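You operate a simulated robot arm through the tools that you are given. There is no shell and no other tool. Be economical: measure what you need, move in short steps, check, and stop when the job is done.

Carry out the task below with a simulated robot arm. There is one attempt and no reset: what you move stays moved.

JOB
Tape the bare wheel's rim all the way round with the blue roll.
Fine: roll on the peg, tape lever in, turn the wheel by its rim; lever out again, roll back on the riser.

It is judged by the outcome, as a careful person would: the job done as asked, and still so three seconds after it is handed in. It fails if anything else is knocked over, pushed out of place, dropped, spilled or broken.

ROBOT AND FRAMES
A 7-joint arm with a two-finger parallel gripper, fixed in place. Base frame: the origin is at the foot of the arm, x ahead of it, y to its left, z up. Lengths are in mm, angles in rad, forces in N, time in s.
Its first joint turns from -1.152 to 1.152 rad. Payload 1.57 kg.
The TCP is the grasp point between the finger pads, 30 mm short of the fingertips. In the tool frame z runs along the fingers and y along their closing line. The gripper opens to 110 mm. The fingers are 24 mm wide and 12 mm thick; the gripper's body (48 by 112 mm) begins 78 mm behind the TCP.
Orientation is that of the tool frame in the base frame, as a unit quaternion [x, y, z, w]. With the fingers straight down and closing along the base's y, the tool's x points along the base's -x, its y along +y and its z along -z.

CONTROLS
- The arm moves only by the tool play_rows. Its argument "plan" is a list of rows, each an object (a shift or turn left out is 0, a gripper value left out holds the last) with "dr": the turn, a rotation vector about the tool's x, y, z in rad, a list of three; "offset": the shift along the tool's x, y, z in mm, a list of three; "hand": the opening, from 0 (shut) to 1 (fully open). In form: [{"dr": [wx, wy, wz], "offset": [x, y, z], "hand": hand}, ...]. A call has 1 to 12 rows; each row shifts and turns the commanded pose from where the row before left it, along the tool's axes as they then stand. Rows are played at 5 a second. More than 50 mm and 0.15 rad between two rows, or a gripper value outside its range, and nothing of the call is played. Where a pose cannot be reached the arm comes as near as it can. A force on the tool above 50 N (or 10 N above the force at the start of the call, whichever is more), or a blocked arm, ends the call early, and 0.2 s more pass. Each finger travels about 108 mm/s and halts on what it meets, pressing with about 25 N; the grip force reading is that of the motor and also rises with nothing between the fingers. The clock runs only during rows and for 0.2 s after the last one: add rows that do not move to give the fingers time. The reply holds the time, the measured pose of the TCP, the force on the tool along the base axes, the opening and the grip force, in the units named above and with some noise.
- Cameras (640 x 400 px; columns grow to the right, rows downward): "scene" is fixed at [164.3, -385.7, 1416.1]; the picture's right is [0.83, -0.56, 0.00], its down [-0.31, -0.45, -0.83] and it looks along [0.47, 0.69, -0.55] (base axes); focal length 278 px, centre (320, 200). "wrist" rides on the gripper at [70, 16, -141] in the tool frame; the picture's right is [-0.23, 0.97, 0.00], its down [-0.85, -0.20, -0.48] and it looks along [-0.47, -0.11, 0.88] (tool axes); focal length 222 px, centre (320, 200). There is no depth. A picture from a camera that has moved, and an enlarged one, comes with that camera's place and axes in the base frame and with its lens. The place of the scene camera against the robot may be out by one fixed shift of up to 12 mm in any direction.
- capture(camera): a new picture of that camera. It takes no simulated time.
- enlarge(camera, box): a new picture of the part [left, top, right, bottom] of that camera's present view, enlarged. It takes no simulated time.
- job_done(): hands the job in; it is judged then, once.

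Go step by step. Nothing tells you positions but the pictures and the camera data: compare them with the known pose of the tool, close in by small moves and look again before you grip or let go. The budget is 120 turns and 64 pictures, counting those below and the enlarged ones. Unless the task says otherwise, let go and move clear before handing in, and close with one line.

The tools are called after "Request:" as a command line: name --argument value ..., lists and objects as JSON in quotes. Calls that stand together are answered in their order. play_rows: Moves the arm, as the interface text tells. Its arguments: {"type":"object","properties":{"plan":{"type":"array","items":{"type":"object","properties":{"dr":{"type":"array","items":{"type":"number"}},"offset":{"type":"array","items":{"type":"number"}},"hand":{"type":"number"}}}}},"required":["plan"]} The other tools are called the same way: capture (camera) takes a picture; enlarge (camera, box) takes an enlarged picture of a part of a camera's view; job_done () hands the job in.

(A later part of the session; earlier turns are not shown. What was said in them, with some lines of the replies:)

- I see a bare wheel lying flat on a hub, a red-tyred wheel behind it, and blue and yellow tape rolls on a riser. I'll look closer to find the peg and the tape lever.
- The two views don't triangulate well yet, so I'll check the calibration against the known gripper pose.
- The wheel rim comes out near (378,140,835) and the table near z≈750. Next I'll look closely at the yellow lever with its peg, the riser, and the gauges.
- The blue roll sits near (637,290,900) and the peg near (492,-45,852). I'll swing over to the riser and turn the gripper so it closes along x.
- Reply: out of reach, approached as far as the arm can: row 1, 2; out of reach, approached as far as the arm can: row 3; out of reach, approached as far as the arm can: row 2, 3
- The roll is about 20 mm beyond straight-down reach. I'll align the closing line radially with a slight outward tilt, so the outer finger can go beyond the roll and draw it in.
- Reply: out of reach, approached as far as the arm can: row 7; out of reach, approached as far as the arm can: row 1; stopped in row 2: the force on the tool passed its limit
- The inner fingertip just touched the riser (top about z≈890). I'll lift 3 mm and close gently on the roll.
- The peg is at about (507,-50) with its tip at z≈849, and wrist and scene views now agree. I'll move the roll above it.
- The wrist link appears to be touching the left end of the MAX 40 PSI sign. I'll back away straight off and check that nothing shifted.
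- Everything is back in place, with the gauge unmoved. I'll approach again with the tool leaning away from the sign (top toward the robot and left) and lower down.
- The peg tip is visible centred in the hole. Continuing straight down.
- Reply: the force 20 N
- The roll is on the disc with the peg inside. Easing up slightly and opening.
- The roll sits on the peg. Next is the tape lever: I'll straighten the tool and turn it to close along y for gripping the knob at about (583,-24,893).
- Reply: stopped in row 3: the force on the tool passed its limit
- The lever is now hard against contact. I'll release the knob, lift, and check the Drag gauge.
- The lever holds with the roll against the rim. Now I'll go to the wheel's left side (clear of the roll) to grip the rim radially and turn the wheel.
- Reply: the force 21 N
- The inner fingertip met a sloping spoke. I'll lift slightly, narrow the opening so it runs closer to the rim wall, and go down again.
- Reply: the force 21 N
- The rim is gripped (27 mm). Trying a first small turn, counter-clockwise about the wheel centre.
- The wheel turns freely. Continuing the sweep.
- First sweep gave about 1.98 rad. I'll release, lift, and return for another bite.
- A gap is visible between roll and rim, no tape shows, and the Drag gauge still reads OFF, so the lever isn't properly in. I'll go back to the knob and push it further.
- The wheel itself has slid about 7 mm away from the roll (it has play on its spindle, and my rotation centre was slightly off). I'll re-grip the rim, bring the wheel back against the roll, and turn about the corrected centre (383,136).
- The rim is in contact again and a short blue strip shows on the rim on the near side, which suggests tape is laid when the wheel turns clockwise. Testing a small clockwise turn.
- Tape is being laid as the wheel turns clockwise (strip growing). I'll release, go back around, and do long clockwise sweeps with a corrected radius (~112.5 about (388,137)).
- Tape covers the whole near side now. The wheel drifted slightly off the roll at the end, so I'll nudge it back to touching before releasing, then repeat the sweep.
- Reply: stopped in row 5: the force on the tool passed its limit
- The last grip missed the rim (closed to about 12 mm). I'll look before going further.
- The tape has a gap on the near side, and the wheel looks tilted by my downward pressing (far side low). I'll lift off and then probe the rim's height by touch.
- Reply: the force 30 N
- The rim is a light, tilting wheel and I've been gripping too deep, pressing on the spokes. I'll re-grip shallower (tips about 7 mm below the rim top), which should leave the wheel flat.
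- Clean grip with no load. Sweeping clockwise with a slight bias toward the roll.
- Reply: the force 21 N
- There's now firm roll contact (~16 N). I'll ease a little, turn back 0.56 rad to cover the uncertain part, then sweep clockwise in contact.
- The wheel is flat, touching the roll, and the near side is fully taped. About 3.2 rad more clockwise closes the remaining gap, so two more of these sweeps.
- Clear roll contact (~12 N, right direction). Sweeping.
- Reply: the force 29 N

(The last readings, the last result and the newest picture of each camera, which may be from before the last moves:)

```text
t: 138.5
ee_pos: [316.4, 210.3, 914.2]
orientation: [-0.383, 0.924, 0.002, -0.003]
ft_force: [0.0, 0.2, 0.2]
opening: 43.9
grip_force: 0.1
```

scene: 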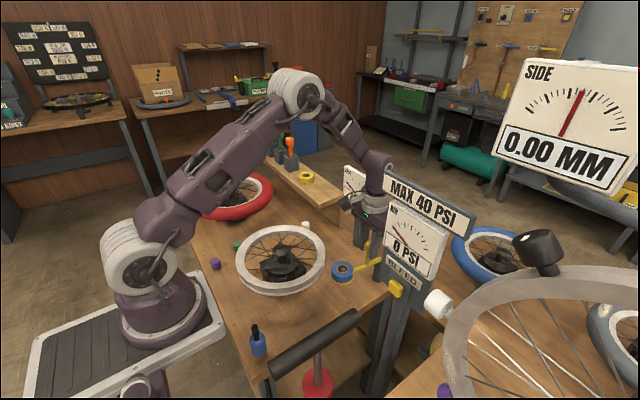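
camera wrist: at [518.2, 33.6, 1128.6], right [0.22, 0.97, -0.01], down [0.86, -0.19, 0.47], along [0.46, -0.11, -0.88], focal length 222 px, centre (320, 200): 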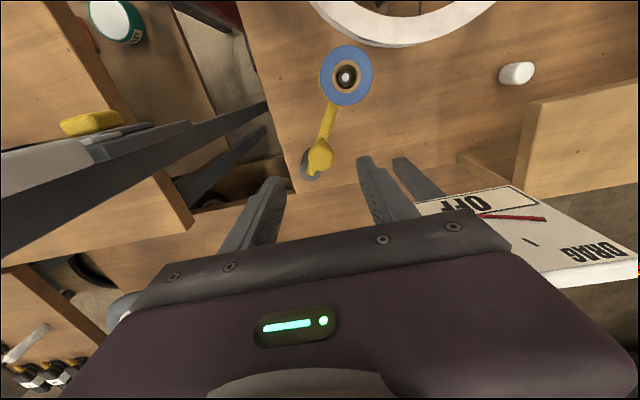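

Request:
play_rows --plan '[{"offset": [1, 4.5, 0]}, {"offset": [0, 0, 15]}, {"offset": [0, 0, 10]}, {"offset": [0, 0, 5]}, {}]'

Request:
play_rows --plan '[{"hand": 0.25}, {"hand": 0.12}, {}, {}]'

Request:
play_rows --plan '[{"offset": [-0.4, -2, 0]}, {}]'

```text
t: 139.7
ee_pos: [313.3, 213.2, 884.1]
orientation: [-0.383, 0.924, 0.001, -0.003]
ft_force: [0.0, 0.3, -0.2]
opening: 43.8
grip_force: 0.0
```

```text
t: 140.7
ee_pos: [313.0, 213.3, 885.3]
orientation: [-0.382, 0.924, 0.001, -0.004]
ft_force: [-1.9, -0.9, 0.1]
opening: 26.3
grip_force: 24.8
```

```text
t: 141.3
ee_pos: [315.3, 212.6, 884.7]
orientation: [-0.382, 0.924, 0.001, -0.004]
ft_force: [-8.5, 2.5, 7.7]
opening: 26.1
grip_force: 25.3
```

Contact is good. This is the sweep that closes the gap, so I'll check force often and add bias to keep contact.

Request:
play_rows --plan '[{"offset": [-16.0, -1.4, 0], "dr": [0, 0, 0.14]}, {"offset": [-16.0, -1.4, 0], "dr": [0, 0, 0.14]}, {}]'

Request:
play_rows --plan '[{"offset": [-16.1, -1.4, 0], "dr": [0, 0, 0.14]}, {"offset": [-16.1, -1.4, 0], "dr": [0, 0, 0.14]}, {}]'

```text
t: 142.1
ee_pos: [341.5, 231.9, 884.9]
orientation: [-0.249, 0.969, 0.001, -0.003]
ft_force: [-8.0, 4.4, 11.0]
opening: 27.3
grip_force: 25.1
```

```text
t: 142.9
ee_pos: [371.6, 242.2, 883.6]
orientation: [-0.112, 0.994, -0.001, -0.004]
ft_force: [-6.3, -2.2, 1.2]
opening: 27.7
grip_force: 25.0
```

Request:
play_rows --plan '[{"offset": [-16.2, -1.2, 0], "dr": [0, 0, 0.14]}, {"offset": [-16.2, -1.2, 0], "dr": [0, 0, 0.14]}, {}]'

Request:
play_rows --plan '[{"offset": [-16.2, -1.2, 0], "dr": [0, 0, 0.14]}, {"offset": [-16.2, -1.1, 0], "dr": [0, 0, 0.14]}, {}]'

Request:
play_rows --plan '[{"offset": [-16.1, -1.1, 0], "dr": [0, 0, 0.14]}, {"offset": [-16.1, -1.0, 0], "dr": [0, 0, 0.14]}, {"offset": [-16.1, -1.0, 0], "dr": [0, 0, 0.14]}, {}]'

```text
t: 143.7
ee_pos: [403.7, 245.4, 883.3]
orientation: [0.028, 1.0, 0.0, -0.004]
ft_force: [-5.5, -0.4, -0.6]
opening: 28.2
grip_force: 24.5
```

```text
t: 144.5
ee_pos: [434.4, 237.3, 884.2]
orientation: [0.167, 0.986, 0.0, -0.002]
ft_force: [-4.7, 3.1, 6.8]
opening: 28.4
grip_force: 24.8
```

```text
t: 145.5
ee_pos: [475.6, 212.7, 883.5]
orientation: [0.37, 0.929, -0.001, -0.003]
ft_force: [-5.0, 0.5, 2.8]
opening: 28.8
grip_force: 24.9
```

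Contact held throughout. Finishing the sweep, then using the last picture to check the whole result.

Request:
play_rows --plan '[{"offset": [-16.0, -1.05, 0], "dr": [0, 0, 0.14]}, {"offset": [-16.0, -1.05, 0], "dr": [0, 0, 0.14]}, {"offset": [-16.0, -1.05, 0], "dr": [0, 0, 0.14]}, {}]'

Request:
play_rows --plan '[{"offset": [0.8, -0.6, 0]}, {"hand": 0.4}, {}, {"offset": [0, 0, -20]}, {"offset": [0, 0, -30]}, {}]'

```text
t: 146.5
ee_pos: [501.8, 174.7, 882.0]
orientation: [0.555, 0.832, -0.004, -0.005]
ft_force: [-21.6, -2.9, -0.3]
opening: 28.4
grip_force: 24.4
```

```text
t: 147.9
ee_pos: [504.6, 176.9, 933.7]
orientation: [0.554, 0.833, -0.002, -0.003]
ft_force: [-1.0, -0.1, 0.6]
opening: 44.0
grip_force: 0.1
```

Request:
enlarge --camera "scene" --box '[225, 205, 395, 310]'

```text
refused: no pictures are left
```

No pictures remain, so I'll work from known poses and force feedback. Next: back to the lever knob to swing it out.

Request:
play_rows --plan '[{"offset": [0, 0, -50]}, {"offset": [-12, -23.4, 0]}, {"offset": [-12, -23.4, 0]}, {"dr": [0, 0, -0.147]}, {"dr": [0, 0, -0.147]}, {"dr": [0, 0, -0.147]}, {"dr": [0, 0, -0.147]}, {"dr": [0, 0, -0.147]}, {"dr": [0, 0, -0.147]}, {"dr": [0, 0, -0.147]}, {"dr": [0, 0, -0.147]}, {}]'

```text
t: 150.5
ee_pos: [470.4, 136.1, 983.5]
orientation: [-0.001, 1.0, 0.001, -0.004]
ft_force: [0.8, 0.2, -0.2]
opening: 43.7
grip_force: 0.0
```

Request:
play_rows --plan '[{"offset": [0, -45, 0]}, {"offset": [0, -45, 0]}, {"offset": [0, -43, 0]}, {"offset": [-40, 0, 0], "hand": 1.0}, {"offset": [-40, 0, 0]}, {"offset": [-29, 0, 0]}, {}, {"offset": [0, 0, 45]}, {"offset": [0, 0, 28]}, {"offset": [0, 0, 11]}, {}]'

```text
t: 152.9
ee_pos: [577.6, 1.2, 897.9]
orientation: [-0.001, 1.0, 0.0, -0.003]
ft_force: [0.2, -0.4, 0.0]
opening: 110.2
grip_force: 0.0
```

Request:
play_rows --plan '[{"hand": 0.7}, {"hand": 0.5}, {"hand": 0.35}, {"hand": 0.25}, {"hand": 0.15}, {}, {}]'

```text
t: 154.5
ee_pos: [577.9, 0.4, 899.5]
orientation: [-0.001, 1.0, 0.0, -0.004]
ft_force: [1.4, -3.2, -1.6]
opening: 26.7
grip_force: 37.2
```

Request:
play_rows --plan '[{"offset": [0.5, -7, 0]}, {"offset": [-1, -6.2, 0]}, {"offset": [-2.2, -5.9, 0]}, {"offset": [-2.4, -4.4, 0]}, {}]'

```text
t: 155.7
ee_pos: [583.0, -23.6, 899.0]
orientation: [0.0, 1.0, 0.001, -0.006]
ft_force: [-15.7, 2.2, -1.6]
opening: 27.0
grip_force: 38.1
```

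Request:
play_rows --plan '[{"offset": [2, -2, 0]}, {}]'

Request:
play_rows --plan '[{"offset": [0, -3, 0]}, {}]'

```text
t: 156.3
ee_pos: [582.6, -22.4, 900.1]
orientation: [-0.002, 1.0, 0.001, -0.003]
ft_force: [-0.8, 7.1, -16.7]
opening: 27.0
grip_force: 37.5
```

```text
t: 156.9
ee_pos: [583.0, -26.2, 899.4]
orientation: [-0.001, 1.0, 0.001, -0.002]
ft_force: [13.2, 14.6, -23.2]
opening: 27.2
grip_force: 37.9
```

The lever is back at its out stop. Releasing the knob and retracing to the pose used above the peg.

Request:
play_rows --plan '[{"offset": [0, 2, 0]}, {"hand": 0.4}, {"hand": 0.68}, {}, {"offset": [0, 0, -43]}, {"offset": [0, 0, -43]}, {"offset": [36, 7, 0]}, {"offset": [36, 7, 0]}, {"offset": [36, 7, 0]}, {}]'

Request:
play_rows --plan '[{"dr": [0, 0, 0.148]}, {"dr": [0, 0, 0.148]}, {"dr": [0, 0, 0.148]}, {"dr": [0, 0, 0.148]}, {"dr": [0, 0, 0.148]}, {"dr": [0, 0, 0.148]}, {"dr": [0, 0, 0.148]}, {"dr": [0, 0, 0.148]}, {"dr": [0, 0, 0.148]}, {"dr": [0, 0, 0.148]}, {"dr": [0, 0, 0.148]}, {"dr": [0, 0, 0.148]}]'

Request:
play_rows --plan '[{"dr": [0, 0, 0.148]}, {}]'

```text
t: 159.1
ee_pos: [473.1, -3.4, 984.6]
orientation: [-0.001, 1.0, 0.0, -0.003]
ft_force: [-0.1, -0.2, 0.2]
opening: 74.7
grip_force: 0.0
```

```text
t: 161.7
ee_pos: [473.5, -3.4, 985.2]
orientation: [0.776, 0.631, -0.002, -0.003]
ft_force: [-0.3, -0.2, 0.7]
opening: 74.9
grip_force: 0.1
```

```text
t: 162.3
ee_pos: [473.2, -3.8, 985.2]
orientation: [0.82, 0.573, -0.002, -0.003]
ft_force: [0.5, -0.1, -0.5]
opening: 74.5
grip_force: 0.1
```

Request:
play_rows --plan '[{"offset": [-24.9, 12.6, 0]}, {"offset": [0, 0, 36.7]}, {"dr": [-0.142, -0.067, 0]}, {}]'

Request:
play_rows --plan '[{"offset": [-5, 20, 30]}, {}]'

```text
refused: row 3 steps farther than a row can; nothing moved
```

```text
t: 162.9
ee_pos: [491.8, -16.1, 955.5]
orientation: [0.82, 0.573, -0.003, -0.003]
ft_force: [-0.4, 0.3, 0.4]
opening: 74.8
grip_force: 0.0
```

Request:
play_rows --plan '[{"dr": [-0.136, -0.063, 0]}, {"offset": [-26.5, 10.1, 0]}, {"offset": [0, 0, 37]}, {}]'

```text
t: 163.9
ee_pos: [494.0, -47.0, 922.3]
orientation: [0.818, 0.571, 0.011, 0.072]
ft_force: [0.4, 0.1, -0.9]
opening: 75.0
grip_force: 0.1
```

Request:
play_rows --plan '[{"offset": [-0.7, 2.4, 0], "hand": 0.82}, {"offset": [0, 0, 20]}, {"offset": [0, 0, 15]}, {"offset": [0, 0, 9]}, {"offset": [0, 0, 4]}, {}]'

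```text
t: 165.3
ee_pos: [500.9, -52.9, 876.2]
orientation: [0.818, 0.571, 0.01, 0.071]
ft_force: [-0.5, -0.6, 0.3]
opening: 90.2
grip_force: 0.1
```

Request:
play_rows --plan '[{"offset": [0, 0, 3]}, {"offset": [0, 0, 2]}, {}, {"hand": 0.65}, {"hand": 0.5}, {"hand": 0.4}, {}, {}]'

```text
t: 167.1
ee_pos: [503.0, -54.4, 869.4]
orientation: [0.818, 0.571, 0.01, 0.071]
ft_force: [0.1, -1.4, -0.3]
opening: 54.5
grip_force: 25.2
```

The roll is gripped (54.5 mm). Lifting straight up off the peg.

Request:
play_rows --plan '[{"offset": [-0.5, 1.1, -8]}, {"offset": [-0.5, 1.1, -8]}, {"offset": [-0.5, 1.1, -8]}, {"offset": [-0.5, 1.1, -8]}, {"offset": [0, 0, -15]}, {"offset": [5, -20, -20]}, {"offset": [10, -25, -20]}, {}]'

```text
t: 168.9
ee_pos: [460.5, -19.4, 949.1]
orientation: [0.818, 0.571, 0.01, 0.071]
ft_force: [0.2, 0.2, -0.7]
opening: 54.2
grip_force: 24.7
```

Request:
play_rows --plan '[{"offset": [10, -10, -20]}, {"dr": [0.136, 0.063, 0]}, {"offset": [0, 0, -46]}, {"offset": [27, -22, 0]}, {"offset": [27, -22, 0]}, {}]'

Request:
play_rows --plan '[{"offset": [40, 4.5, 0]}, {"offset": [40, 4.5, 0]}, {"offset": [40, 4.5, 0]}, {"offset": [40, 4.5, 0]}, {"offset": [40, 4.5, 0]}, {}]'

```text
t: 170.3
ee_pos: [432.1, 64.6, 1014.7]
orientation: [0.82, 0.572, -0.003, -0.002]
ft_force: [0.3, -0.8, -1.3]
opening: 54.0
grip_force: 24.9
```

```text
t: 171.7
ee_pos: [521.7, 241.5, 1013.1]
orientation: [0.82, 0.572, -0.004, -0.002]
ft_force: [-0.2, 0.1, -1.6]
opening: 54.3
grip_force: 24.7
```

Request:
play_rows --plan '[{"dr": [0, 0, -0.129]}, {"dr": [0, 0, -0.129]}, {"dr": [0, 0, -0.129]}, {"dr": [0, 0, -0.129]}, {"dr": [0, 0, -0.129]}, {"dr": [0, 0, -0.128]}, {"dr": [-0.09, 0, 0]}, {}]'

Request:
play_rows --plan '[{"offset": [0, 45, 0]}, {"offset": [0, 45, 20]}, {"offset": [0, 28, 30]}, {}]'

```text
t: 173.5
ee_pos: [520.7, 242.7, 1013.7]
orientation: [0.543, 0.839, 0.038, 0.022]
ft_force: [0.2, -0.3, 0.2]
opening: 54.0
grip_force: 25.6
```

```text
t: 174.5
ee_pos: [631.4, 292.5, 972.6]
orientation: [0.545, 0.838, 0.035, 0.021]
ft_force: [-0.2, 0.1, -0.3]
opening: 54.0
grip_force: 24.6
```

Request:
play_rows --plan '[{"offset": [-3, 0, 20]}, {"offset": [0, 0, 14]}, {"offset": [0, 0, 4]}, {}]'

Request:
play_rows --plan '[{"offset": [0, 0, 3]}, {}]'

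```text
t: 175.5
ee_pos: [636.5, 290.3, 937.2]
orientation: [0.544, 0.838, 0.037, 0.021]
ft_force: [-1.5, -0.1, -1.1]
opening: 53.8
grip_force: 25.2
```

```text
t: 176.1
ee_pos: [635.2, 291.1, 933.4]
orientation: [0.544, 0.838, 0.036, 0.021]
ft_force: [0.3, 0.3, -1.1]
opening: 54.0
grip_force: 24.6
```

Request:
play_rows --plan '[{"offset": [0, 0, 3]}, {}]'

Request:
play_rows --plan '[{"offset": [0, 0, 2]}, {}]'

```text
t: 176.7
ee_pos: [634.9, 291.5, 931.0]
orientation: [0.543, 0.838, 0.036, 0.022]
ft_force: [-0.1, 0.2, -1.6]
opening: 53.7
grip_force: 24.6
```

```text
t: 177.3
ee_pos: [635.3, 290.8, 929.3]
orientation: [0.543, 0.838, 0.036, 0.022]
ft_force: [-1.7, 0.7, 7.8]
opening: 53.5
grip_force: 24.8
```

The roll touches the riser. Opening, then lifting clear.

Request:
play_rows --plan '[{"offset": [0, 0, 0.5]}, {"hand": 0.55}, {"hand": 0.7}, {}, {"hand": 0.9}, {}, {"offset": [0, 0, -20]}, {"offset": [0, 0, -30]}, {"offset": [0, -30, -30]}, {"offset": [0, -45, -20]}, {"offset": [0, -45, 0]}, {}]'

```text
t: 179.9
ee_pos: [517.4, 238.0, 1016.7]
orientation: [0.543, 0.838, 0.037, 0.022]
ft_force: [-0.3, 0.6, 0.1]
opening: 98.9
grip_force: 0.0
```

The roll is back on the riser and the hand is clear. I'll rise a little more and hand in.

Request:
play_rows --plan '[{"offset": [0, -30, -40]}, {"offset": [0, -30, -40]}, {}, {}]'

Request:
job_done

```text
t: 180.9
ee_pos: [457.7, 209.4, 1091.2]
orientation: [0.543, 0.838, 0.037, 0.022]
ft_force: [0.2, -0.1, -0.7]
opening: 99.2
grip_force: 0.0
```

```text
The job is handed in.
```

I handed the job in without a final look: I ran out of pictures before the last sweep's check, the lever swing-out and the roll's return, so those rest on force and pose readings. As far as those show, the rim is taped all the way round, the lever is at its out stop, and the blue roll is on the riser. Earlier, the arm also pressed briefly against the end of the MAX 40 PSI sign, and the next picture showed the gauge and sign unmoved.
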